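You operate a simulated robot arm through the tools that you are given. There is no shell and no other tool. Be economical: measure what you need, move in short steps, check, and stop when the job is done.

You are at the controls of a simulated two-armed robot. One attempt, no reset.

Task
Turn the drop knob to 80 mm. Stack the tin that says "bosses" from the mill end of the tube bench on top of the tin that says "stops". Take the white banded crank housing and put it in the small red tray. Put the orange banded lug on top of the white carton on the top of the grey tool cabinet. Take the brass wire coil and leave it on the shelf under the rack bench. Stack the steel block that says "N2" from the top of the small parts bench on top of the steel block that says "A7". Put the brass block with the largest size on its label from the right end of the steel wall bench on top of the flux carton. Do these in any order.

The check looks at the end state, three seconds after you hand in, the way a careful person would. Anything else that was tipped, shoved, dropped, spilled or broken makes it a failure.

Robot
Two 6-joint arms with two-finger parallel grippers on one trunk, on a base that drives. Base frame: it is fixed to the floor where the robot stands at the start and does not move with it; the origin is under the middle of the robot, x ahead of it, y to its left, z up. Lengths are in m, angles in degrees, forces in N, time in s.
The left shoulder is at the start at [0.08, 0.216, 1.545], the right one opposite. With the tool pointing down near the work surface each hand reaches from about 0.1 to 0.32 m from the robot's upright axis, wherever it stands, measured 20 degrees to its own side. Places, roughly: black tin, green tin, white tin [1.25, -3.25, 1]; brass block [4, 1.25, 0.75]; brass wire coil (5x5x3 cm) [5.1, -2.9, 0.8]; drop knob [0.5, 0.2, 1]; flux carton [5, -2.5, 0.25]; orange banded lug (5x7x5 cm) [4.9, -3.1, 0.8]; shelf under the rack bench [4.2, -4.7, 0.2]; small red tray (24x15x4 cm) [-0.9, -4.6, 0.9]; steel block [5.25, -3.25, 0.75]; white banded crank housing (4x4x7 cm) [2.3, -4.5, 0.9]; white carton [5.25, -1, 1]. Payload 3.43 kg a hand.
The TCP of each hand is the grasp point between the finger pads, 0.03 m short of the fingertips. In the tool frame z runs along the fingers and y along their closing line. Largest opening 0.094 m; finger width 0.028, thickness 0.01; the body of the gripper, 0.05 by 0.096 m, starts 0.055 m behind the TCP.
Orientation is that of the tool frame in the base frame, as a unit quaternion [x, y, z, w]. With the fingers straight down and closing along the base's y, the tool's x points along the base's -x, its y along +y and its z along -z.

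Tools
- The arms move only by the tool jog_arm. It takes "left_commands", "right_commands" or both (then of equal length, played together; a hand with none holds still); each is a list of rows, each a list of 3 entries, a list of its own where there are three numbers: the shift along the tool's x, y, z in m, then the turn, a rotation vector about the tool's x, y, z in degrees, then the opening, from 0 (shut) to 1 (fully open). In form: [[[tx, ty, tz], [rx, ry, rz], grip], ...]. A call has 1 to 10 rows; each row is the pose to reach, as a shift and turn from the pose commanded when the call began, along the tool's axes at that moment. Each row takes 0.2 s and may step no farther than 0.05 m and 8.6 degrees from the row before; otherwise, or with a gripper value out of range, the whole call is refused. Where a pose cannot be reached the arm comes as near as it can. A force on the tool above 40 N (or 10 N above the force at the start of the call, whichever is more), or a blocked arm, ends the call early, and 0.2 s more pass. Each finger travels about 0.072 m/s and halts on what it meets, pressing with about 30 N; the grip force reading is that of the motor and also rises with nothing between the fingers. The clock runs only during rows and for 0.2 s after the last one: add rows that repeat a pose to give the fingers time. It gives the time, the measured TCP pose, the force on the tool (base axes), the opening and the grip force at its end, in the units of the frame above (readings bear some noise), with the torque about the TCP (base axes, N m) and any sound that the robot's microphone picked up, and new pictures: "show" is both (left out), scene, wrist or none (wrist: the cameras of the hands that moved).
- Cameras (640 x 400 px; columns grow to the right, rows downward): "scene" is now at [0.089, 0.0449, 1.6968]; the picture's right is [0.62, -0.78, 0.00], its down [-0.63, -0.51, -0.59] and it looks along [0.46, 0.37, -0.81] (base axes); focal length 292 px, centre (320, 200). "left" rides on the left gripper at [0.076, -0.014, -0.103] in its tool frame; the picture's right is [0.18, 0.98, 0.00], its down [-0.75, 0.14, -0.64] and it looks along [-0.63, 0.12, 0.77] (tool axes); focal length 243 px, centre (320, 200). "right" rides on the right gripper at [0.076, 0.014, -0.103] in its tool frame; the picture's right is [-0.18, 0.98, 0.00], its down [-0.75, -0.14, -0.64] and it looks along [-0.63, -0.12, 0.77] (tool axes); focal length 243 px, centre (320, 200). There is no depth. A picture from a camera that has moved, and an enlarged one, comes with that camera's place and axes in the base frame and with its lens.
- slide_trunk(by): slides the trunk up (or, below 0, down) by that many m; the arms and the scene camera ride with it, the base frame stays. It gives what a move gives, with no picture.
- base_move(legs): drives the robot by 1 to 6 legs, each [ahead, left, turn to the left] in m, m and degrees, along the robot's own axes; the way and the turn of a leg run together, so that a leg with both is an arc; at most 1.5 m and 180 degrees a leg. The arms and the cameras ride along, it lands a little off, and it stops where it bumps. It gives what a move gives, and a new picture of the scene camera.
- turn_head(pan, tilt): turns the head with the scene camera to pan (to the left, within 86 degrees either way) and tilt (down, from -29 to 69), counted from straight ahead of the robot. It gives what a move gives, and a new picture of the scene camera.
- close_up(camera, box): a new picture of the part [left, top, right, bottom] of that camera's present view, enlarged. The clock stands still meanwhile.
- sign_off(): hands the job in; it is judged then, once.

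Work in short steps. Places have to be worked out from the pictures, the camera data and where the tool is seen: move nearer, look again, correct. Check each grasp and each placing, and mend what went wrong. You have 196 turns and 260 pictures in all, those below and enlarged ones among them. Open the grippers and draw the arms clear of the work before you hand the job in, unless the task says otherwise; then end with one line.

The tools are called after "Request:" as name(argument=value, ...) on one line, values as JSON. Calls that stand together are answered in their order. jog_arm: Moves the arms, as the interface text tells. Its arguments: {"type":"object","properties":{"left_commands":{"type":"array"},"right_commands":{"type":"array"},"show":{"type":"string","enum":["both","scene","wrist","none"]}},"required":[]} The other tools are called the same way: slide_trunk (by) slides the trunk up or down; base_move (legs) drives the base; turn_head (pan, tilt) turns the head that bears the scene camera; close_up (camera, box) takes an enlarged picture of a part of a camera's view; sign_off () hands the job in.

At the start:

```text
clock: 0.0
left_ee_pos: [0.3901, 0.5146, 0.9992]
left_tool_rot: [0.001, 1.0, 0.0, 0.001]
left_contact_force: [-0.4, -0.5, 0.8]
left_moment: [0.03, -0.03, 0.02]
left_grip_width: 0.0941
left_finger_force: 0.0
right_ee_pos: [0.4562, 0.0648, 0.9996]
right_tool_rot: [0.0, 1.0, 0.0, 0.0]
right_contact_force: [0.7, -0.2, 0.9]
right_moment: [0.01, 0.01, -0.02]
right_grip_width: 0.0938
right_finger_force: 0.0
trunk travel left (down, up): [-0.775, 0.065]
robot x, y, heading: [0.0037, -0.0028, 0.3]
head pan, tilt: [38.6, 54.1]
```

scene: 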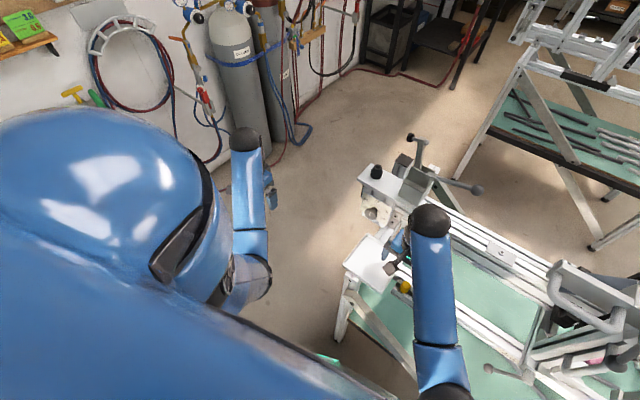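
right: 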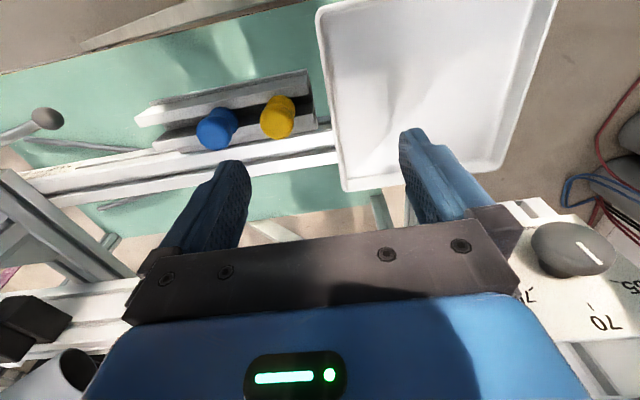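
left: 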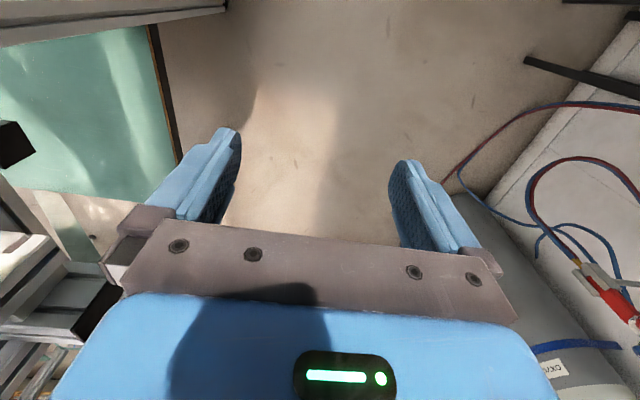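

The knob with its dial shows at the right edge of the right wrist view. I take close-ups of it and its scale before moving.

Request:
close_up(camera="right", box=[480, 180, 640, 380])

Request:
close_up(camera="scene", box=[330, 130, 490, 300])

```text
2.00 times, centred on (560, 280) of right
camera zoom: at [0.3788, 0.0793, 1.1035], right [0.18, 0.98, 0.0], down [0.75, -0.14, 0.64], along [0.63, -0.12, -0.77], focal length 485 px, centre (-160, 40)
```

zoom: 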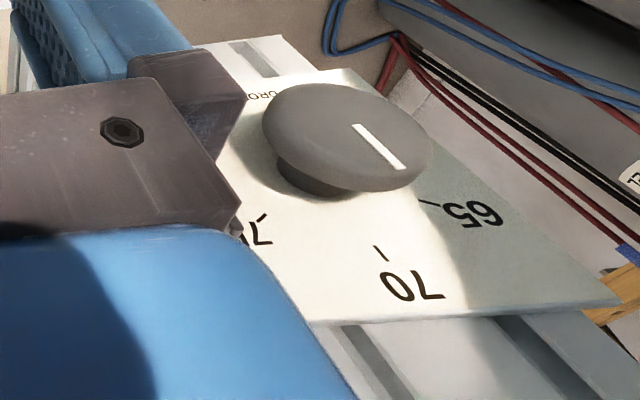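

```text
2.35 times, centred on (410, 215) of scene
camera zoom: at [0.089, 0.0449, 1.6968], right [0.62, -0.78, 0.0], down [-0.63, -0.51, -0.59], along [0.46, 0.37, -0.81], focal length 688 px, centre (108, 165)
```

zoom: 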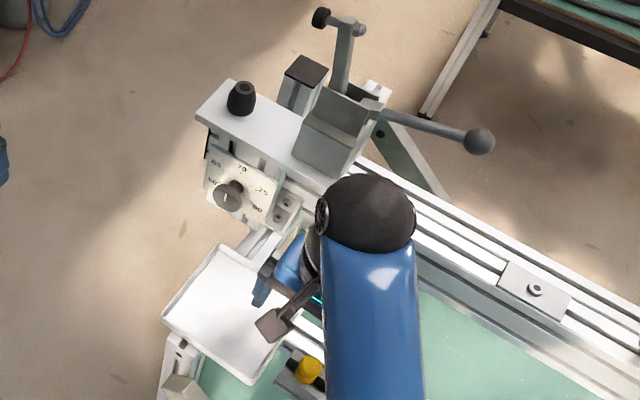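

Request:
close_up(camera="scene", box=[371, 180, 411, 220])

```text
10.00 times, centred on (391, 200) of scene
camera zoom: at [0.089, 0.0449, 1.6968], right [0.62, -0.78, 0.0], down [-0.63, -0.51, -0.59], along [0.46, 0.37, -0.81], focal length 2925 px, centre (-390, 200)
```

zoom: 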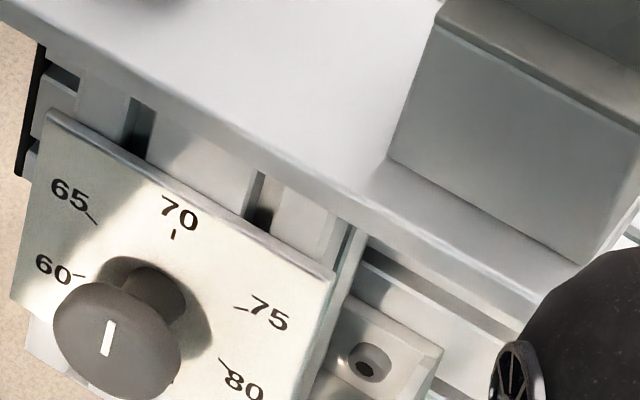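

The dial plate is vertical, facing me at x≈0.558. The knob centre is about (0.54, 0.22, 1.00), and the marks run clockwise at 60° per 5 mm. I raise the right hand off the tray, then back away so I can turn the left hand to point forward.

Request:
jog_arm(right_commands=[[[0, 0, -0.05], [0, 0, 0], 0.5], [[0, 0, -0.1], [0, 0, 0], 0.3], [[0, 0, -0.15], [0, 0, 0], 0.3]], show="none")

Request:
base_move(legs=[[-0.4, 0, 0]])

Request:
turn_head(pan=0, tilt=40)

```text
clock: 0.8
left_ee_pos: [0.3875, 0.5151, 0.9993]
left_tool_rot: [-0.001, 1.0, 0.0, 0.001]
left_contact_force: [-1.4, 0.0, 0.8]
left_moment: [0.0, 0.0, -0.03]
left_grip_width: 0.0939
left_finger_force: 0.1
right_ee_pos: [0.4886, 0.0961, 1.0466]
right_tool_rot: [0.0, 1.0, -0.005, -0.007]
right_contact_force: [0.3, -0.7, 0.7]
right_moment: [0.03, 0.01, 0.01]
right_grip_width: 0.0281
right_finger_force: 0.1
right hand out of reach, approached as far as the arm can: row 1, 2, 3
trunk travel left (down, up): [-0.775, 0.065]
robot x, y, heading: [-0.0013, 0.0026, 0.0]
head pan, tilt: [38.6, 54.1]
stopped in row 3 (right hand): the force on the tool passed its limit at 60 N (the readings are from after the stop); the commanded pose is now the measured one
```

```text
clock: 3.3
left_ee_pos: [-0.0057, 0.5164, 0.999]
left_tool_rot: [-0.001, 1.0, 0.001, 0.0]
left_contact_force: [0.0, 1.0, 0.1]
left_moment: [-0.01, -0.03, -0.03]
left_grip_width: 0.0941
left_finger_force: 0.1
right_ee_pos: [0.0956, 0.0982, 1.0455]
right_tool_rot: [0.0, 1.0, -0.005, -0.009]
right_contact_force: [-0.4, 1.0, -1.1]
right_moment: [0.0, 0.0, -0.02]
right_grip_width: 0.0282
right_finger_force: 0.1
trunk travel left (down, up): [-0.775, 0.065]
robot x, y, heading: [-0.3956, 0.0002, -0.1]
head pan, tilt: [38.6, 54.1]
camera scene: at [-0.3039, 0.0451, 1.6965], right [0.62, -0.78, 0.0], down [-0.64, -0.51, -0.58], along [0.46, 0.37, -0.81], focal length 292 px, centre (320, 200)
```

scene: 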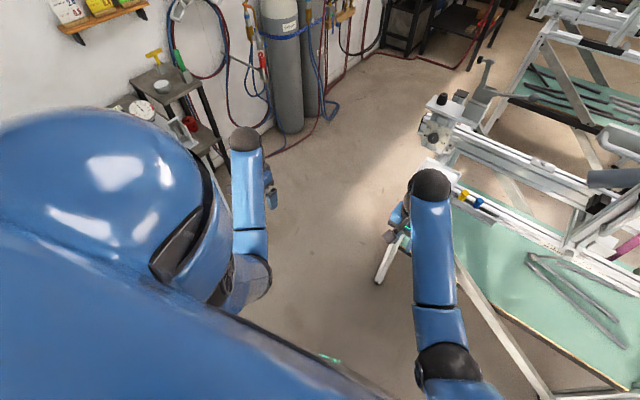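

```text
clock: 4.3
left_ee_pos: [-0.0079, 0.5158, 0.999]
left_tool_rot: [-0.001, 1.0, 0.001, 0.002]
left_contact_force: [-0.2, 0.0, 0.4]
left_moment: [0.03, 0.0, -0.01]
left_grip_width: 0.0939
left_finger_force: 0.0
right_ee_pos: [0.0942, 0.0976, 1.0457]
right_tool_rot: [0.0, 1.0, -0.005, -0.008]
right_contact_force: [-0.5, -0.7, 0.1]
right_moment: [-0.02, -0.01, -0.02]
right_grip_width: 0.0281
right_finger_force: 0.1
trunk travel left (down, up): [-0.775, 0.065]
robot x, y, heading: [-0.3956, -0.0027, 0.0]
head pan, tilt: [0.0, 40.0]
camera scene: at [-0.2796, -0.0004, 1.7163], right [0.0, -1.0, 0.0], down [-0.64, 0.0, -0.77], along [0.77, 0.0, -0.64], focal length 292 px, centre (320, 200)
```

scene: 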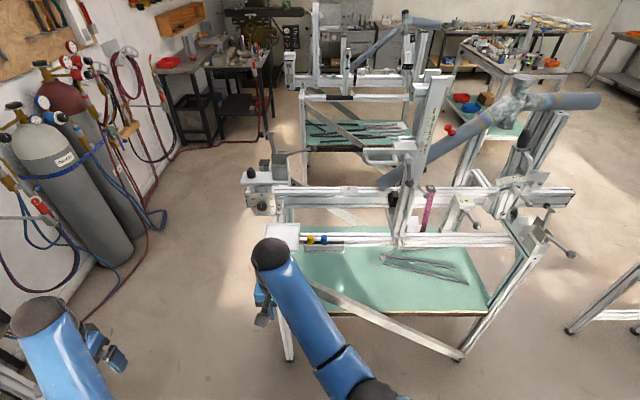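

The view ahead is clear around the bench's left end. I lower the trunk so the shoulder comes near knob height, then check.

Request:
slide_trunk(by=-0.4)

Request:
jog_arm(left_commands=[[[-0.006, -0.018, -0.027], [-4.62, -4.62, 4.62], 1], [[-0.012, -0.036, -0.053], [-9.24, -9.24, 9.24], 1], [[-0.018, -0.054, -0.08], [-13.86, -13.86, 13.86], 1], [[-0.024, -0.072, -0.107], [-18.48, -18.48, 18.48], 1], [[-0.03, -0.09, -0.133], [-23.1, -23.1, 23.1], 1], [[-0.036, -0.108, -0.16], [-27.72, -27.72, 27.72], 1], [[-0.042, -0.126, -0.187], [-32.34, -32.34, 32.34], 1], [[-0.048, -0.144, -0.213], [-36.96, -36.96, 36.96], 1], [[-0.054, -0.162, -0.24], [-41.57, -41.57, 41.57], 1], [[-0.06, -0.18, -0.267], [-46.19, -46.19, 46.19], 1]], right_commands=[[[0, -0.025, 0], [0, 0, 0], 0.3], [[0, -0.05, 0], [0, 0, 0], 0.3], [[0, -0.075, 0], [0, 0, 0], 0.3], [[0, -0.1, 0], [0, 0, 0], 0.3], [[0, -0.125, 0], [0, 0, 0], 0.3], [[0, -0.15, 0], [0, 0, 0], 0.3], [[0, -0.175, 0], [0, 0, 0], 0.3], [[0, -0.2, 0], [0, 0, 0], 0.3], [[0, -0.225, 0], [0, 0, 0], 0.3], [[0, -0.25, 0], [0, 0, 0], 0.3]], show="scene")

```text
clock: 8.2
left_ee_pos: [-0.0071, 0.5154, 0.5998]
left_tool_rot: [-0.001, 1.0, 0.0, 0.001]
left_contact_force: [0.0, 0.4, 0.7]
left_moment: [-0.02, -0.02, 0.0]
left_grip_width: 0.0939
left_finger_force: 0.1
right_ee_pos: [0.0942, 0.0979, 0.6451]
right_tool_rot: [-0.001, 1.0, -0.006, -0.008]
right_contact_force: [0.3, -0.8, 0.0]
right_moment: [0.01, -0.02, 0.02]
right_grip_width: 0.028
right_finger_force: 0.0
trunk travel left (down, up): [-0.375, 0.465]
robot x, y, heading: [-0.3966, 0.0004, -0.1]
head pan, tilt: [0.0, 40.0]
```

```text
clock: 10.4
left_ee_pos: [0.0939, 0.3505, 0.8498]
left_tool_rot: [0.371, 0.765, 0.373, 0.372]
left_contact_force: [-0.5, -0.6, -0.4]
left_moment: [0.02, -0.02, -0.02]
left_grip_width: 0.0939
left_finger_force: 0.0
left hand out of reach, approached as far as the arm can: row 8, 9, 10
right_ee_pos: [0.1161, -0.1538, 0.5974]
right_tool_rot: [0.0, 1.0, -0.005, -0.008]
right_contact_force: [-0.4, 0.6, -0.2]
right_moment: [-0.01, -0.06, 0.01]
right_grip_width: 0.0283
right_finger_force: 0.1
right hand out of reach, approached as far as the arm can: row 1, 2, 3, 4, 5, 6, 7, 8, 9, 10
trunk travel left (down, up): [-0.375, 0.465]
robot x, y, heading: [-0.4, -0.0005, 0.1]
head pan, tilt: [0.0, 40.0]
camera scene: at [-0.2792, -0.0017, 1.3163], right [0.0, -1.0, 0.0], down [-0.64, 0.0, -0.77], along [0.77, 0.0, -0.64], focal length 292 px, centre (320, 200)
```

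scene: 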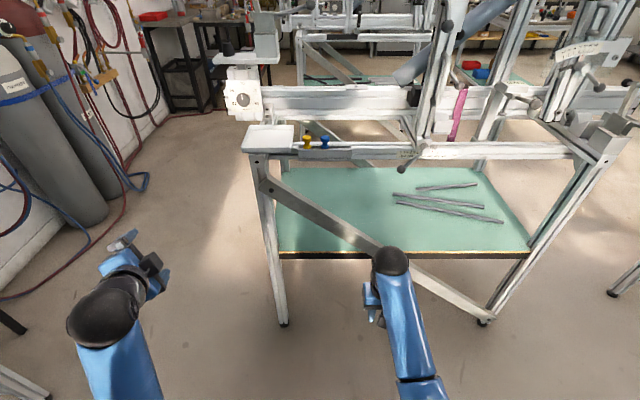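

The left hand turns well. I finish the remaining 40° of turn.

Request:
jog_arm(left_commands=[[[0, 0, 0], [-4.62, -4.62, 4.62], 1], [[0, 0, 0], [-9.24, -9.24, 9.24], 1], [[0, 0, 0], [-13.86, -13.86, 13.86], 1], [[0, 0, 0], [-18.48, -18.48, 18.48], 1], [[0, 0, 0], [-23.1, -23.1, 23.1], 1], [[0, 0, 0], [-23.1, -23.1, 23.1], 1]], show="wrist")

Request:
close_up(camera="scene", box=[200, 60, 300, 160])

```text
clock: 11.8
left_ee_pos: [0.0954, 0.3505, 0.8472]
left_tool_rot: [0.5, 0.499, 0.501, 0.5]
left_contact_force: [0.4, 0.0, 0.8]
left_moment: [-0.03, 0.03, -0.02]
left_grip_width: 0.0942
left_finger_force: 0.0
right_ee_pos: [0.1162, -0.1536, 0.5968]
right_tool_rot: [0.0, 1.0, -0.005, -0.006]
right_contact_force: [-0.2, 0.7, 0.0]
right_moment: [0.01, -0.04, -0.01]
right_grip_width: 0.0281
right_finger_force: 0.1
trunk travel left (down, up): [-0.375, 0.465]
robot x, y, heading: [-0.4006, 0.0018, 0.2]
head pan, tilt: [0.0, 40.0]
camera left: at [-0.0083, 0.426, 0.8329], right [0.0, 0.18, 0.98], down [-0.64, -0.75, 0.14], along [0.77, -0.63, 0.12], focal length 243 px, centre (320, 200)
```

left: 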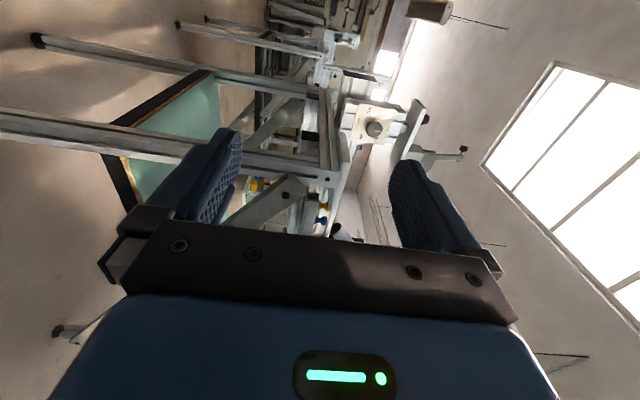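

```text
4.00 times, centred on (250, 110) of scene
camera zoom: at [-0.2795, -0.0008, 1.3163], right [0.0, -1.0, 0.0], down [-0.64, 0.0, -0.77], along [0.77, 0.0, -0.64], focal length 1170 px, centre (600, 560)
```

zoom: 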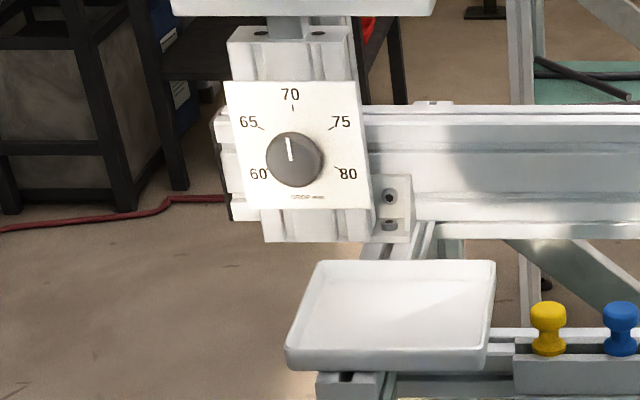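

Request:
close_up(camera="scene", box=[256, 80, 292, 114])

Request:
close_up(camera="scene", box=[228, 80, 262, 114])

```text
11.76 times, centred on (274, 97) of scene
camera zoom: at [-0.2795, -0.0008, 1.3163], right [0.0, -1.0, 0.0], down [-0.64, 0.0, -0.77], along [0.77, 0.0, -0.64], focal length 3441 px, centre (861, 1412)
```

zoom: 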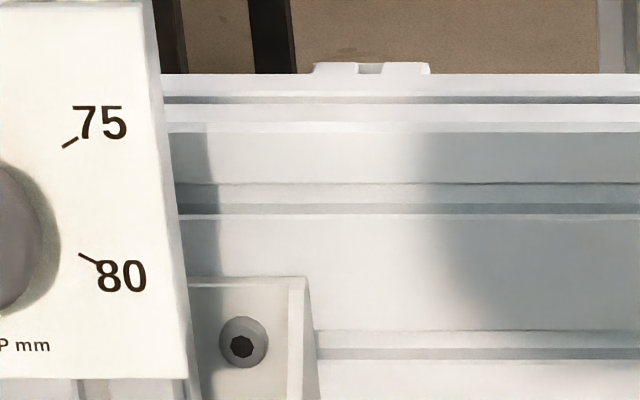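

```text
11.76 times, centred on (245, 97) of scene
camera zoom: at [-0.2795, -0.0008, 1.3163], right [0.0, -1.0, 0.0], down [-0.64, 0.0, -0.77], along [0.77, 0.0, -0.64], focal length 3441 px, centre (1202, 1412)
```

zoom: 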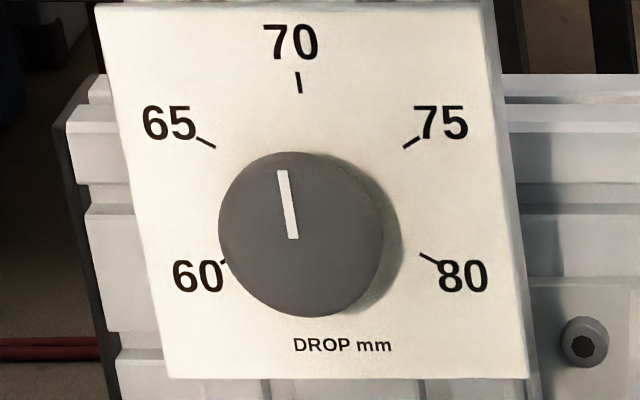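

The pointer sits at 70, so I need +120° clockwise. I move the left TCP toward knob height (y 0.22, z 1.0), keeping x well back.

Request:
jog_arm(left_commands=[[[-0.022, 0.026, -0.01], [0, 0, 0], 1], [[-0.044, 0.051, -0.02], [0, 0, 0], 1], [[-0.065, 0.077, -0.03], [0, 0, 0], 1], [[-0.087, 0.102, -0.04], [0, 0, 0], 1], [[-0.109, 0.128, -0.05], [0, 0, 0], 1], [[-0.13, 0.153, -0.06], [0, 0, 0], 1], [[-0.13, 0.153, -0.06], [0, 0, 0], 1]], show="scene")

```text
clock: 13.4
left_ee_pos: [0.1432, 0.2265, 0.9566]
left_tool_rot: [0.5, 0.499, 0.501, 0.5]
left_contact_force: [0.1, 0.2, 0.0]
left_moment: [0.01, 0.04, -0.01]
left_grip_width: 0.0939
left_finger_force: 0.0
left hand out of reach, approached as far as the arm can: row 2, 3, 4, 5, 6, 7
right_ee_pos: [0.1149, -0.1543, 0.5972]
right_tool_rot: [0.0, 1.0, -0.005, -0.007]
right_contact_force: [0.5, -0.2, -0.4]
right_moment: [0.0, -0.02, 0.02]
right_grip_width: 0.0281
right_finger_force: 0.1
trunk travel left (down, up): [-0.375, 0.465]
robot x, y, heading: [-0.3945, 0.0012, 0.2]
head pan, tilt: [0.0, 40.0]
camera scene: at [-0.2798, -0.0002, 1.3164], right [0.0, -1.0, 0.0], down [-0.64, 0.0, -0.77], along [0.77, 0.0, -0.64], focal length 292 px, centre (320, 200)
```

scene: 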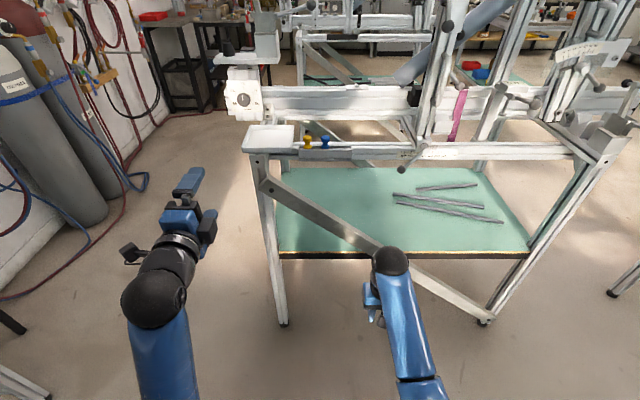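

The arm is near its inner reach limit here, so I push the hand forward 4 cm and lift it with the trunk instead. Then I will drive in.

Request:
jog_arm(left_commands=[[[-0.003, 0.0, 0.02], [0, 0, 0], 1], [[-0.006, 0.0, 0.04], [0, 0, 0], 1], [[-0.006, 0.0, 0.05], [0, 0, 0], 1]], show="none")

Request:
slide_trunk(by=0.044)

Request:
base_move(legs=[[0.22, 0, 0]])

Request:
jog_arm(left_commands=[[[0, 0, 0], [0, 0, 0], 1]], show="wrist")

```text
clock: 14.2
left_ee_pos: [0.1934, 0.2207, 0.9555]
left_tool_rot: [0.5, 0.499, 0.501, 0.5]
left_contact_force: [0.3, 0.6, 0.4]
left_moment: [-0.02, 0.02, -0.01]
left_grip_width: 0.0938
left_finger_force: 0.2
right_ee_pos: [0.1169, -0.1534, 0.5971]
right_tool_rot: [0.0, 1.0, -0.005, -0.007]
right_contact_force: [0.4, 0.0, -0.5]
right_moment: [0.02, -0.01, -0.01]
right_grip_width: 0.0282
right_finger_force: 0.0
trunk travel left (down, up): [-0.375, 0.465]
robot x, y, heading: [-0.3997, -0.0042, 0.0]
head pan, tilt: [0.0, 40.0]
```

```text
clock: 15.0
left_ee_pos: [0.1928, 0.22, 1.0011]
left_tool_rot: [0.5, 0.499, 0.501, 0.5]
left_contact_force: [-0.3, 0.3, 0.0]
left_moment: [0.05, 0.01, 0.03]
left_grip_width: 0.0937
left_finger_force: 0.1
right_ee_pos: [0.1154, -0.1538, 0.6423]
right_tool_rot: [0.0, 1.0, -0.005, -0.007]
right_contact_force: [-0.2, 0.3, 0.0]
right_moment: [-0.01, -0.02, -0.05]
right_grip_width: 0.0283
right_finger_force: 0.0
trunk travel left (down, up): [-0.419, 0.421]
robot x, y, heading: [-0.3967, -0.0001, -0.0]
head pan, tilt: [0.0, 40.0]
```

```text
clock: 16.8
left_ee_pos: [0.4146, 0.2173, 1.0006]
left_tool_rot: [0.5, 0.498, 0.5, 0.501]
left_contact_force: [0.2, -0.1, -0.5]
left_moment: [0.0, 0.01, -0.01]
left_grip_width: 0.0938
left_finger_force: 0.1
right_ee_pos: [0.3324, -0.1557, 0.6396]
right_tool_rot: [-0.001, 1.0, -0.005, -0.015]
right_contact_force: [0.5, 0.5, 1.0]
right_moment: [0.04, 0.0, 0.0]
right_grip_width: 0.0284
right_finger_force: 0.0
trunk travel left (down, up): [-0.419, 0.421]
robot x, y, heading: [-0.1741, -0.0013, -0.1]
head pan, tilt: [0.0, 40.0]
stopped in leg 1: the force on the tool passed its limit at 57 N (the readings are from after the stop); the commanded pose is now the measured one
camera scene: at [-0.0573, -0.0013, 1.3601], right [0.0, -1.0, 0.0], down [-0.64, 0.0, -0.77], along [0.77, 0.0, -0.64], focal length 292 px, centre (320, 200)
```

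scene: 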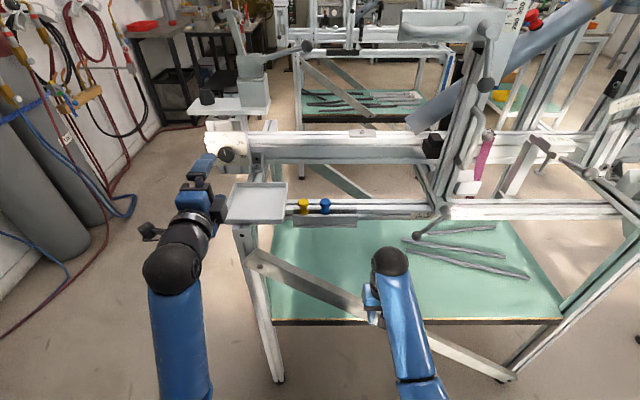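

```text
clock: 17.2
left_ee_pos: [0.4148, 0.2171, 1.0005]
left_tool_rot: [0.501, 0.498, 0.5, 0.502]
left_contact_force: [0.5, 0.0, 0.7]
left_moment: [0.03, -0.04, 0.0]
left_grip_width: 0.0939
left_finger_force: 0.0
right_ee_pos: [0.333, -0.1556, 0.6397]
right_tool_rot: [-0.001, 1.0, -0.005, -0.015]
right_contact_force: [0.1, -0.4, -0.7]
right_moment: [-0.02, -0.01, -0.04]
right_grip_width: 0.0285
right_finger_force: 0.0
trunk travel left (down, up): [-0.419, 0.421]
robot x, y, heading: [-0.176, -0.004, -0.1]
head pan, tilt: [0.0, 40.0]
camera left: at [0.3118, 0.2939, 0.9859], right [0.0, 0.18, 0.98], down [-0.64, -0.75, 0.14], along [0.76, -0.63, 0.12], focal length 243 px, centre (320, 200)
```

left: 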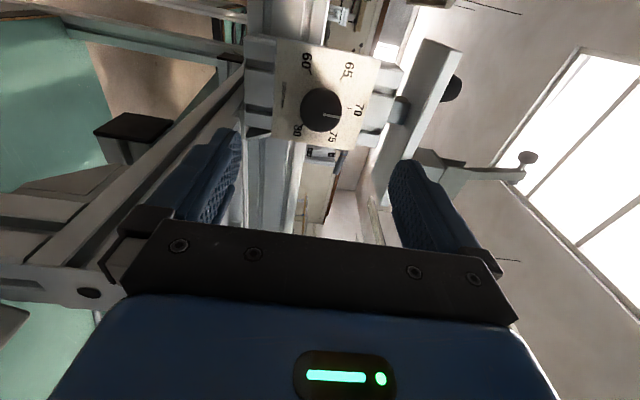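

The stop was the right hand touching the bench's diagonal brace; its force is now gone. The left TCP lines up with the knob at about (0.535, 0.217, 1.00), so I extend the left arm alone.

Request:
jog_arm(left_commands=[[[0, 0, 0.02], [0, 0, 0], 1], [[0, 0, 0.04], [0, 0, 0], 1], [[0, 0, 0.06], [0, 0, 0], 1], [[0, 0, 0.08], [0, 0, 0], 1], [[0, 0, 0.08], [0, 0, 0], 1]], show="wrist")

```text
clock: 18.4
left_ee_pos: [0.493, 0.2192, 1.0022]
left_tool_rot: [0.501, 0.499, 0.5, 0.5]
left_contact_force: [0.1, -0.7, 0.2]
left_moment: [0.02, -0.01, 0.0]
left_grip_width: 0.0941
left_finger_force: 0.2
right_ee_pos: [0.3308, -0.1564, 0.6407]
right_tool_rot: [-0.001, 1.0, -0.006, -0.014]
right_contact_force: [0.2, 0.4, 0.1]
right_moment: [0.03, 0.0, -0.03]
right_grip_width: 0.0282
right_finger_force: 0.0
trunk travel left (down, up): [-0.419, 0.421]
robot x, y, heading: [-0.1764, 0.0023, -0.1]
head pan, tilt: [0.0, 40.0]
camera left: at [0.3911, 0.2951, 0.9867], right [0.0, 0.18, 0.98], down [-0.64, -0.75, 0.14], along [0.76, -0.63, 0.12], focal length 243 px, centre (320, 200)
```

left: 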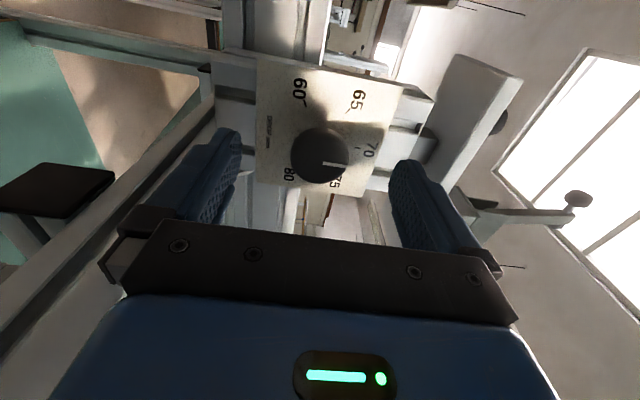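

Request:
jog_arm(left_commands=[[[-0.002, 0, 0.012], [0, 0, 0], 1], [[-0.002, 0, 0.024], [0, 0, 0], 1], [[-0.002, 0, 0.032], [0, 0, 0], 1], [[-0.002, 0, 0.032], [0, 0, 0], 0.6], [[-0.002, 0, 0.032], [0, 0, 0], 0.5], [[-0.002, 0, 0.032], [0, 0, 0], 0.4], [[-0.002, 0, 0.032], [0, 0, 0], 0.3], [[-0.002, 0, 0.032], [0, 0, 0], 0.3]], show="wrist")

```text
clock: 20.2
left_ee_pos: [0.5253, 0.2149, 1.0014]
left_tool_rot: [0.5, 0.498, 0.501, 0.501]
left_contact_force: [-3.4, 1.0, 1.9]
left_moment: [-0.42, -0.35, -0.02]
left_grip_width: 0.092
left_finger_force: 44.8
right_ee_pos: [0.3319, -0.1555, 0.6418]
right_tool_rot: [-0.001, 1.0, -0.005, -0.013]
right_contact_force: [0.3, -0.4, 0.5]
right_moment: [-0.03, 0.02, 0.01]
right_grip_width: 0.0281
right_finger_force: 0.1
trunk travel left (down, up): [-0.419, 0.421]
robot x, y, heading: [-0.1724, -0.0032, -0.2]
head pan, tilt: [0.0, 40.0]
camera left: at [0.4221, 0.2917, 0.9867], right [0.0, 0.18, 0.98], down [-0.64, -0.75, 0.14], along [0.76, -0.63, 0.12], focal length 243 px, centre (320, 200)
```

left: 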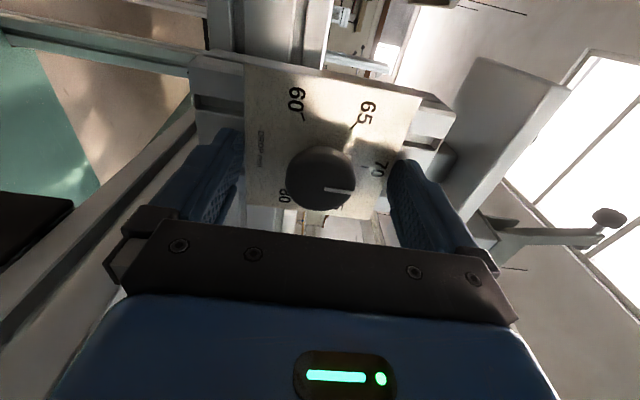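

The fingers caught on the plate's top and bottom edges, as the plate is about as tall as the full opening. I back off, narrow the opening to about 6 cm, and come in slightly shallower.

Request:
jog_arm(left_commands=[[[0, 0, 0], [0, 0, 0], 1], [[0, 0, -0.02], [0, 0, 0], 1], [[0, 0, -0.04], [0, 0, 0], 1], [[0, 0, -0.04], [0, 0, 0], 0.65], [[0, 0, -0.04], [0, 0, 0], 0.65], [[0, 0, -0.025], [0, 0, 0], 0.65], [[0, 0, -0.012], [0, 0, 0], 0.65], [[0, 0, -0.009], [0, 0, 0], 0.65]], show="wrist")

```text
clock: 22.0
left_ee_pos: [0.5183, 0.2148, 1.0019]
left_tool_rot: [0.501, 0.499, 0.499, 0.501]
left_contact_force: [-1.0, 0.6, 0.0]
left_moment: [-0.01, -0.04, 0.02]
left_grip_width: 0.061
left_finger_force: 0.1
right_ee_pos: [0.3327, -0.1553, 0.641]
right_tool_rot: [-0.001, 1.0, -0.006, -0.014]
right_contact_force: [-0.3, 0.1, 0.0]
right_moment: [0.0, 0.01, 0.02]
right_grip_width: 0.0283
right_finger_force: 0.0
trunk travel left (down, up): [-0.419, 0.421]
robot x, y, heading: [-0.1746, -0.0007, -0.2]
head pan, tilt: [0.0, 40.0]
camera left: at [0.4151, 0.2915, 0.9873], right [0.0, 0.18, 0.98], down [-0.64, -0.75, 0.14], along [0.76, -0.63, 0.12], focal length 243 px, centre (320, 200)
```

left: 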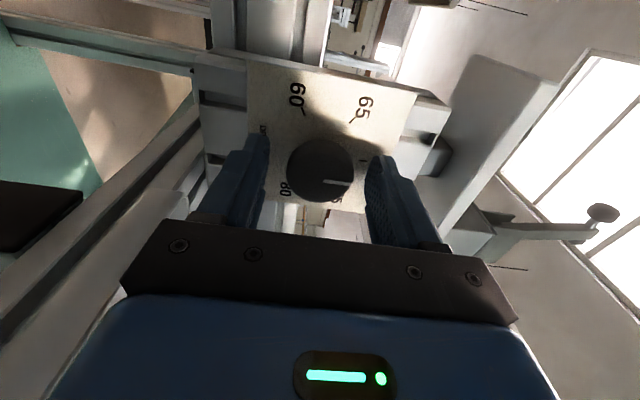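

Request:
jog_arm(left_commands=[[[0, 0, 0], [0, 0, 0], 0.45], [[0, 0, 0], [0, 0, 0], 0.35], [[0, 0, 0], [0, 0, 0], 0.3]], show="wrist")

```text
clock: 22.8
left_ee_pos: [0.518, 0.2152, 1.0021]
left_tool_rot: [0.501, 0.499, 0.499, 0.501]
left_contact_force: [0.0, -0.4, -0.5]
left_moment: [0.04, 0.05, 0.0]
left_grip_width: 0.0374
left_finger_force: 45.1
right_ee_pos: [0.3323, -0.155, 0.6404]
right_tool_rot: [-0.001, 1.0, -0.006, -0.015]
right_contact_force: [1.0, -0.6, -0.2]
right_moment: [-0.03, -0.02, 0.03]
right_grip_width: 0.028
right_finger_force: 0.1
trunk travel left (down, up): [-0.419, 0.421]
robot x, y, heading: [-0.1716, -0.0007, -0.1]
head pan, tilt: [0.0, 40.0]
camera left: at [0.4152, 0.2914, 0.9872], right [0.0, 0.18, 0.98], down [-0.64, -0.75, 0.14], along [0.76, -0.63, 0.12], focal length 243 px, centre (320, 200)
```

left: 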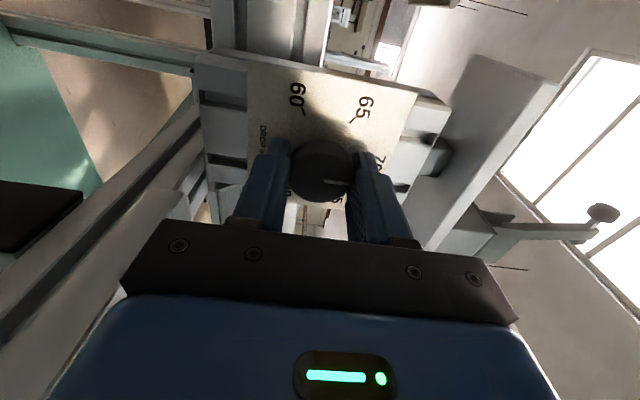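

The knob is gripped at 37 mm wide. I turn it clockwise (positive about tool z) by 60° first.

Request:
jog_arm(left_commands=[[[0, 0, 0], [0, 0, 8], 0.3], [[0, 0, 0], [0, 0, 16], 0.3], [[0, 0, 0], [0, 0, 24], 0.3], [[0, 0, 0], [0, 0, 32], 0.3], [[0, 0, 0], [0, 0, 40], 0.3], [[0, 0, 0], [0, 0, 48], 0.3], [[0, 0, 0], [0, 0, 55], 0.3], [[0, 0, 0], [0, 0, 60], 0.3], [[0, 0, 0], [0, 0, 60], 0.3]], show="wrist")

```text
clock: 24.8
left_ee_pos: [0.518, 0.2154, 1.0009]
left_tool_rot: [0.683, 0.181, 0.684, 0.183]
left_contact_force: [-1.6, -0.4, 2.4]
left_moment: [0.05, 0.46, -0.19]
left_grip_width: 0.0372
left_finger_force: 45.1
right_ee_pos: [0.3319, -0.1548, 0.6402]
right_tool_rot: [-0.001, 1.0, -0.006, -0.014]
right_contact_force: [-0.4, -0.1, 1.2]
right_moment: [0.03, -0.01, 0.02]
right_grip_width: 0.0281
right_finger_force: 0.1
trunk travel left (down, up): [-0.419, 0.421]
robot x, y, heading: [-0.1737, 0.0008, -0.4]
head pan, tilt: [0.0, 40.0]
camera left: at [0.415, 0.2659, 1.0594], right [0.0, -0.76, 0.65], down [-0.64, -0.49, -0.58], along [0.77, -0.42, -0.49], focal length 243 px, centre (320, 200)
```

left: 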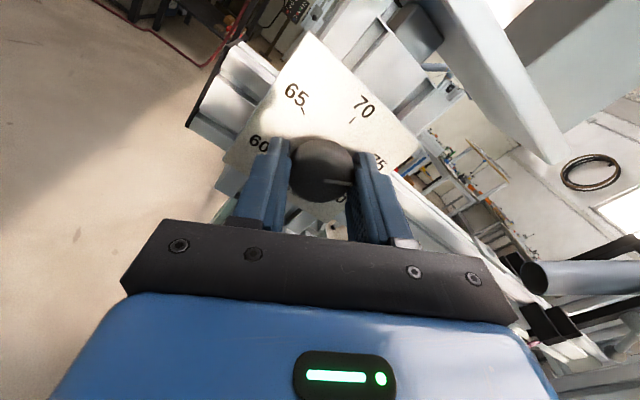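

Pointer turned along with the hand and nothing is touching. I turn 60° more.

Request:
jog_arm(left_commands=[[[0, 0, 0], [0, 0, 8], 0.3], [[0, 0, 0], [0, 0, 16], 0.3], [[0, 0, 0], [0, 0, 24], 0.3], [[0, 0, 0], [0, 0, 32], 0.3], [[0, 0, 0], [0, 0, 40], 0.3], [[0, 0, 0], [0, 0, 48], 0.3], [[0, 0, 0], [0, 0, 55], 0.3], [[0, 0, 0], [0, 0, 60], 0.3], [[0, 0, 0], [0, 0, 60], 0.3]], show="wrist")

Request:
close_up(camera="scene", box=[190, 130, 270, 190])

```text
clock: 25.7
left_ee_pos: [0.5182, 0.2149, 1.0005]
left_tool_rot: [0.703, 0.042, 0.71, 0.017]
left_contact_force: [1.9, 12.1, -1.7]
left_moment: [-0.06, -0.45, -0.41]
left_grip_width: 0.0374
left_finger_force: 45.1
left hand out of reach, approached as far as the arm can: row 3, 4
right_ee_pos: [0.3331, -0.1521, 0.6399]
right_tool_rot: [-0.004, 1.0, -0.005, -0.015]
right_contact_force: [0.0, -0.7, -0.2]
right_moment: [0.05, 0.02, -0.02]
right_grip_width: 0.0282
right_finger_force: 0.1
trunk travel left (down, up): [-0.419, 0.421]
robot x, y, heading: [-0.1727, 0.0026, 0.2]
head pan, tilt: [0.0, 40.0]
stopped in row 4 (left hand): the force on the tool passed its limit at 52 N (the readings are from after the stop); the commanded pose is now the measured one
camera left: at [0.414, 0.2317, 1.0737], right [0.04, -0.96, 0.27], down [-0.63, -0.23, -0.74], along [0.78, -0.14, -0.61], focal length 243 px, centre (320, 200)
```

left: 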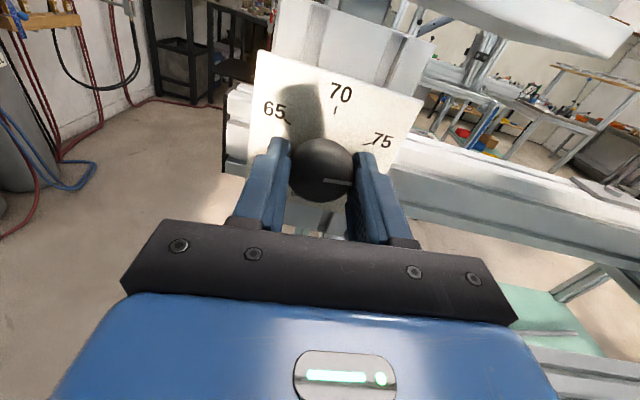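

```text
6.67 times, centred on (230, 160) of scene
camera zoom: at [-0.0575, -0.0001, 1.3601], right [0.0, -1.0, 0.0], down [-0.64, 0.0, -0.77], along [0.77, 0.0, -0.64], focal length 1950 px, centre (920, 467)
```

zoom: 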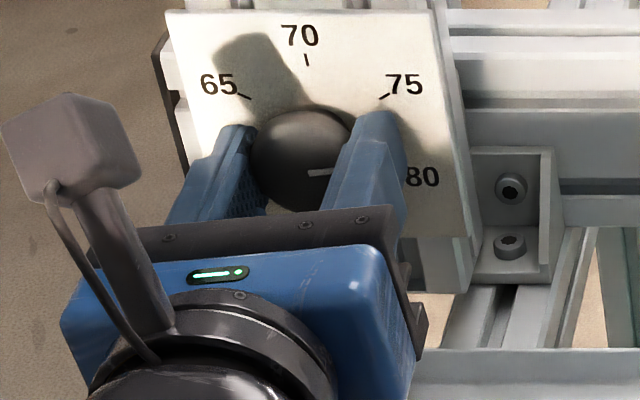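

The wrist reached its joint limit at about 87° turned, and the pointer has followed. I release, draw back and square up, then I will ratchet the hand back for a second bite.

Request:
jog_arm(left_commands=[[[0, 0, 0], [0, 0, 0], 0.5], [[0, 0, 0], [0, 0, 0], 0.65], [[0, 0, -0.02], [0, 0, 0], 0.65], [[0, 0, -0.04], [-2, 0, 0], 0.65]], show="none")

Request:
jog_arm(left_commands=[[[0, 0, 0], [0, 0, -8], 0.65], [[0, 0, 0], [0, 0, -16], 0.65], [[0, 0, 0], [0, 0, -24], 0.65], [[0, 0, 0], [0, 0, -32], 0.65], [[0, 0, 0], [0, 0, -40], 0.65], [[0, 0, 0], [0, 0, -48], 0.65], [[0, 0, 0], [0, 0, -56], 0.65], [[0, 0, 0], [0, 0, -62], 0.65], [[0, 0, 0], [0, 0, -66], 0.65], [[0, 0, 0], [0, 0, -66], 0.65]], show="scene")

Request:
close_up(camera="scene", box=[196, 130, 270, 184])

```text
clock: 26.7
left_ee_pos: [0.478, 0.2012, 0.9988]
left_tool_rot: [0.701, 0.036, 0.711, 0.03]
left_contact_force: [0.0, -0.4, 0.9]
left_moment: [0.04, 0.0, 0.02]
left_grip_width: 0.0611
left_finger_force: 0.1
left hand out of reach, approached as far as the arm can: row 4
right_ee_pos: [0.3327, -0.1529, 0.6407]
right_tool_rot: [-0.002, 1.0, -0.004, -0.015]
right_contact_force: [0.5, 0.5, 0.1]
right_moment: [-0.05, -0.01, 0.04]
right_grip_width: 0.0284
right_finger_force: 0.1
trunk travel left (down, up): [-0.419, 0.421]
robot x, y, heading: [-0.1801, -0.0005, 0.0]
head pan, tilt: [0.0, 40.0]
```

```text
clock: 28.9
left_ee_pos: [0.4775, 0.2001, 1.0005]
left_tool_rot: [0.572, 0.407, 0.58, 0.413]
left_contact_force: [-0.2, 0.6, 0.3]
left_moment: [0.03, 0.01, -0.01]
left_grip_width: 0.061
left_finger_force: 0.2
right_ee_pos: [0.3333, -0.1525, 0.6404]
right_tool_rot: [-0.003, 1.0, -0.005, -0.015]
right_contact_force: [0.0, -0.6, 0.5]
right_moment: [0.03, -0.01, -0.01]
right_grip_width: 0.0283
right_finger_force: 0.1
trunk travel left (down, up): [-0.419, 0.421]
robot x, y, heading: [-0.176, 0.0011, -0.1]
head pan, tilt: [0.0, 40.0]
camera scene: at [-0.0581, -0.0006, 1.3603], right [0.0, -1.0, 0.0], down [-0.64, 0.0, -0.77], along [0.77, 0.0, -0.64], focal length 292 px, centre (320, 200)
```

scene: 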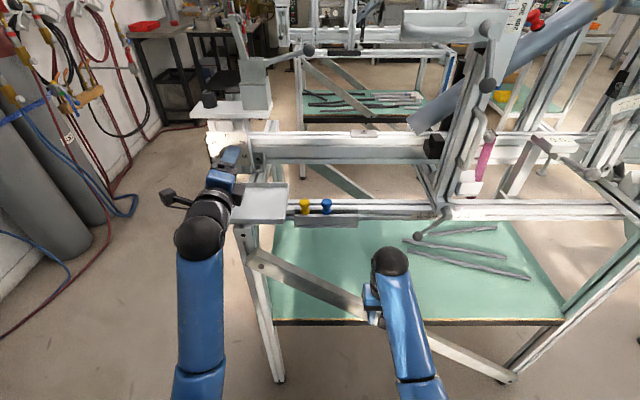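

```text
7.41 times, centred on (233, 157) of scene
camera zoom: at [-0.0581, -0.0006, 1.3603], right [0.0, -1.0, 0.0], down [-0.64, 0.0, -0.77], along [0.77, 0.0, -0.64], focal length 2166 px, centre (964, 518)
```

zoom: 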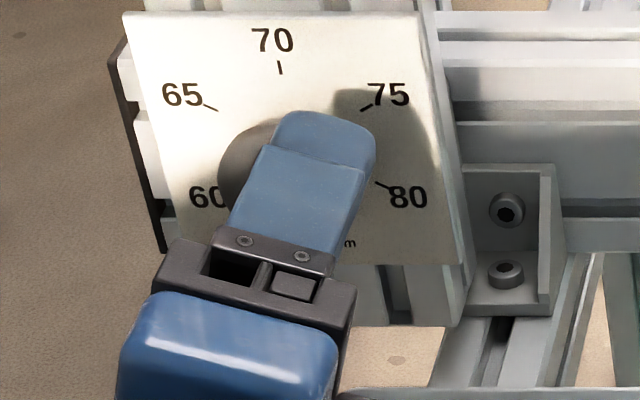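

I re-centre on the knob (shift back to y 0.215) and advance with the narrow opening.

Request:
jog_arm(left_commands=[[[0.0142, -0.0049, 0], [0, 0, 0], 0.65], [[0.0142, -0.0049, 0.02], [0, 0, 0], 0.65], [[0.0142, -0.0049, 0.04], [0, 0, 0], 0.65], [[0.0142, -0.0049, 0.04], [0, 0, 0], 0.65]], show="wrist")

Request:
close_up(camera="left", box=[220, 90, 420, 240])

```text
clock: 29.9
left_ee_pos: [0.5194, 0.2144, 1.0]
left_tool_rot: [0.573, 0.407, 0.58, 0.412]
left_contact_force: [-0.4, -0.1, -0.3]
left_moment: [0.0, -0.04, 0.0]
left_grip_width: 0.0612
left_finger_force: 0.0
right_ee_pos: [0.3323, -0.1531, 0.6402]
right_tool_rot: [-0.003, 1.0, -0.005, -0.015]
right_contact_force: [0.5, -0.4, -0.7]
right_moment: [0.02, 0.0, 0.0]
right_grip_width: 0.0283
right_finger_force: 0.1
trunk travel left (down, up): [-0.419, 0.421]
robot x, y, heading: [-0.1777, 0.001, 0.3]
head pan, tilt: [0.0, 40.0]
camera left: at [0.4157, 0.292, 1.0097], right [-0.01, -0.15, 0.99], down [-0.64, -0.76, -0.12], along [0.77, -0.64, -0.09], focal length 243 px, centre (320, 200)
```

left: 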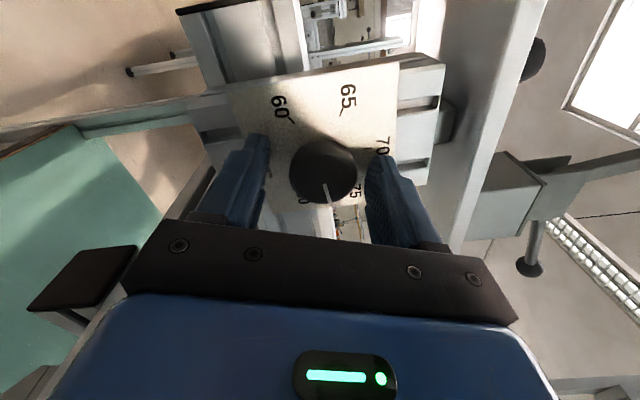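

```text
2.67 times, centred on (320, 165) of left
camera zoom: at [0.4157, 0.292, 1.0097], right [-0.01, -0.15, 0.99], down [-0.64, -0.76, -0.12], along [0.77, -0.64, -0.09], focal length 647 px, centre (320, 293)
```

zoom: 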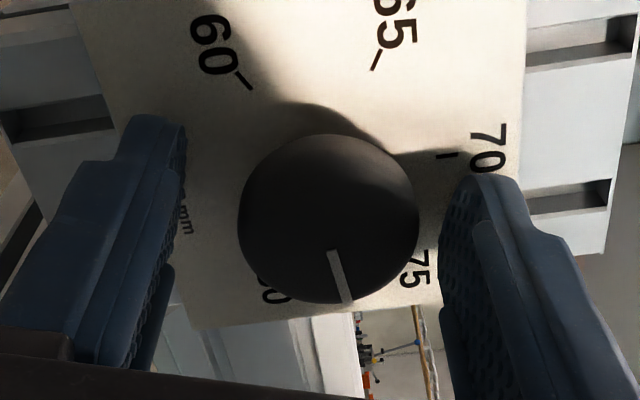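

The pointer is at about 85°, between 75 and 80. I grip and turn 35° more, then release and inspect.

Request:
jog_arm(left_commands=[[[0, 0, 0], [0, 0, 0], 0.45], [[0, 0, 0], [0, 0, 0], 0.35], [[0, 0, 0], [0, 0, 0], 0.3], [[0, 0, 0], [0, 0, 8], 0.3], [[0, 0, 0], [0, 0, 16], 0.3], [[0, 0, 0], [0, 0, 24], 0.3], [[0, 0, 0], [0, 0, 31], 0.3], [[0, 0, 0], [0, 0, 35], 0.3], [[0, 0, 0], [0, 0, 35], 0.3]], show="none")

Request:
jog_arm(left_commands=[[[0, 0, 0], [0, 0, 0], 0.5], [[0, 0, 0], [0, 0, 0], 0.65], [[0, 0, -0.03], [0, 0, 0], 0.65], [[0.04, -0.04, -0.06], [0, 0, 0], 0.65], [[0.08, -0.06, -0.09], [0, 0, 0], 0.65], [[0.12, -0.08, -0.12], [0, 0, 0], 0.65]], show="scene")

Request:
close_up(camera="scene", box=[196, 130, 270, 184])

```text
clock: 31.9
left_ee_pos: [0.5194, 0.2142, 1.0008]
left_tool_rot: [0.668, 0.215, 0.678, 0.22]
left_contact_force: [13.5, 6.6, 14.5]
left_moment: [0.06, 0.31, -0.15]
left_grip_width: 0.0372
left_finger_force: 45.2
right_ee_pos: [0.3334, -0.1523, 0.6411]
right_tool_rot: [-0.003, 1.0, -0.005, -0.015]
right_contact_force: [-0.1, -0.4, -0.6]
right_moment: [-0.05, 0.0, 0.0]
right_grip_width: 0.0282
right_finger_force: 0.0
trunk travel left (down, up): [-0.419, 0.421]
robot x, y, heading: [-0.1749, 0.0, 0.1]
head pan, tilt: [0.0, 40.0]
```

```text
refused: row 4 steps farther than a row can; nothing moved
```

```text
7.41 times, centred on (233, 157) of scene
camera zoom: at [-0.0574, 0.0, 1.3603], right [0.0, -1.0, 0.0], down [-0.64, 0.0, -0.77], along [0.77, 0.0, -0.64], focal length 2166 px, centre (964, 518)
```

zoom: 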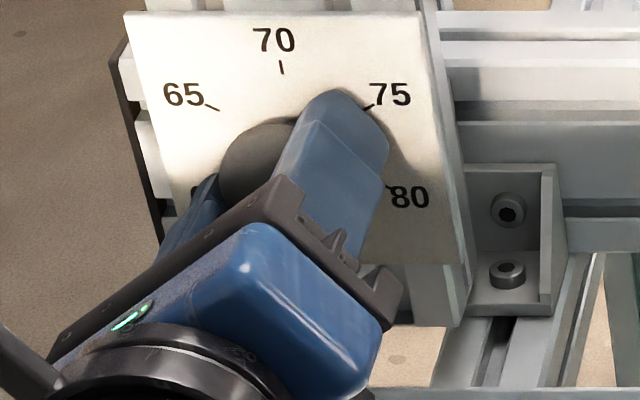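

Request:
jog_arm(left_commands=[[[0, 0, 0], [0, 0, 0], 0.5], [[0, 0, 0], [0, 0, 0], 0.65], [[0, 0, -0.03], [0, 0, 0], 0.65], [[0.015, -0.02, -0.06], [0, 0, 0], 0.65], [[0.03, -0.04, -0.09], [0, 0, 0], 0.65], [[0.045, -0.06, -0.11], [0, 0, 0], 0.65], [[0.06, -0.08, -0.11], [0, 0, 0], 0.65]], show="none")

Request:
close_up(camera="scene", box=[196, 130, 270, 184])

```text
clock: 33.5
left_ee_pos: [0.406, 0.3128, 0.9984]
left_tool_rot: [0.669, 0.217, 0.677, 0.219]
left_contact_force: [0.2, 0.3, -0.1]
left_moment: [0.01, -0.04, -0.02]
left_grip_width: 0.0611
left_finger_force: 0.1
right_ee_pos: [0.3329, -0.1538, 0.6407]
right_tool_rot: [-0.003, 1.0, -0.005, -0.014]
right_contact_force: [0.2, 0.4, 0.3]
right_moment: [-0.03, 0.0, 0.0]
right_grip_width: 0.0281
right_finger_force: 0.1
trunk travel left (down, up): [-0.419, 0.421]
robot x, y, heading: [-0.1733, -0.0042, -0.2]
head pan, tilt: [0.0, 40.0]
```

```text
7.41 times, centred on (233, 157) of scene
camera zoom: at [-0.0578, 0.0001, 1.3603], right [0.0, -1.0, 0.0], down [-0.64, 0.0, -0.77], along [0.77, 0.0, -0.64], focal length 2166 px, centre (964, 518)
```

zoom: 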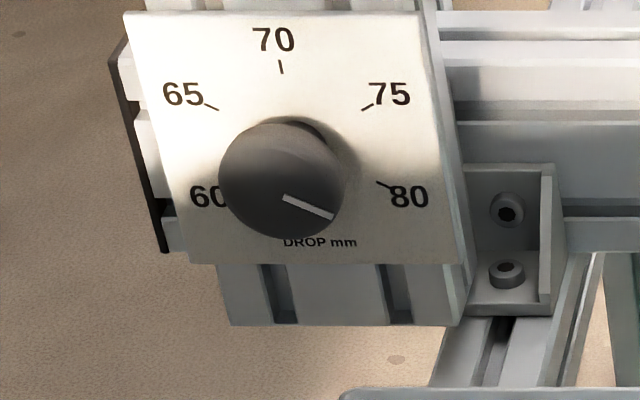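

Request:
close_up(camera="scene", box=[218, 143, 250, 163])

```text
16.00 times, centred on (234, 153) of scene
camera zoom: at [-0.0578, 0.0001, 1.3603], right [0.0, -1.0, 0.0], down [-0.64, 0.0, -0.77], along [0.77, 0.0, -0.64], focal length 4680 px, centre (1696, 952)
```

zoom: 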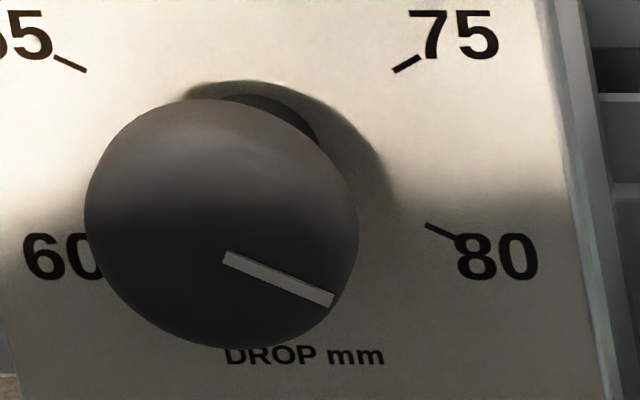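

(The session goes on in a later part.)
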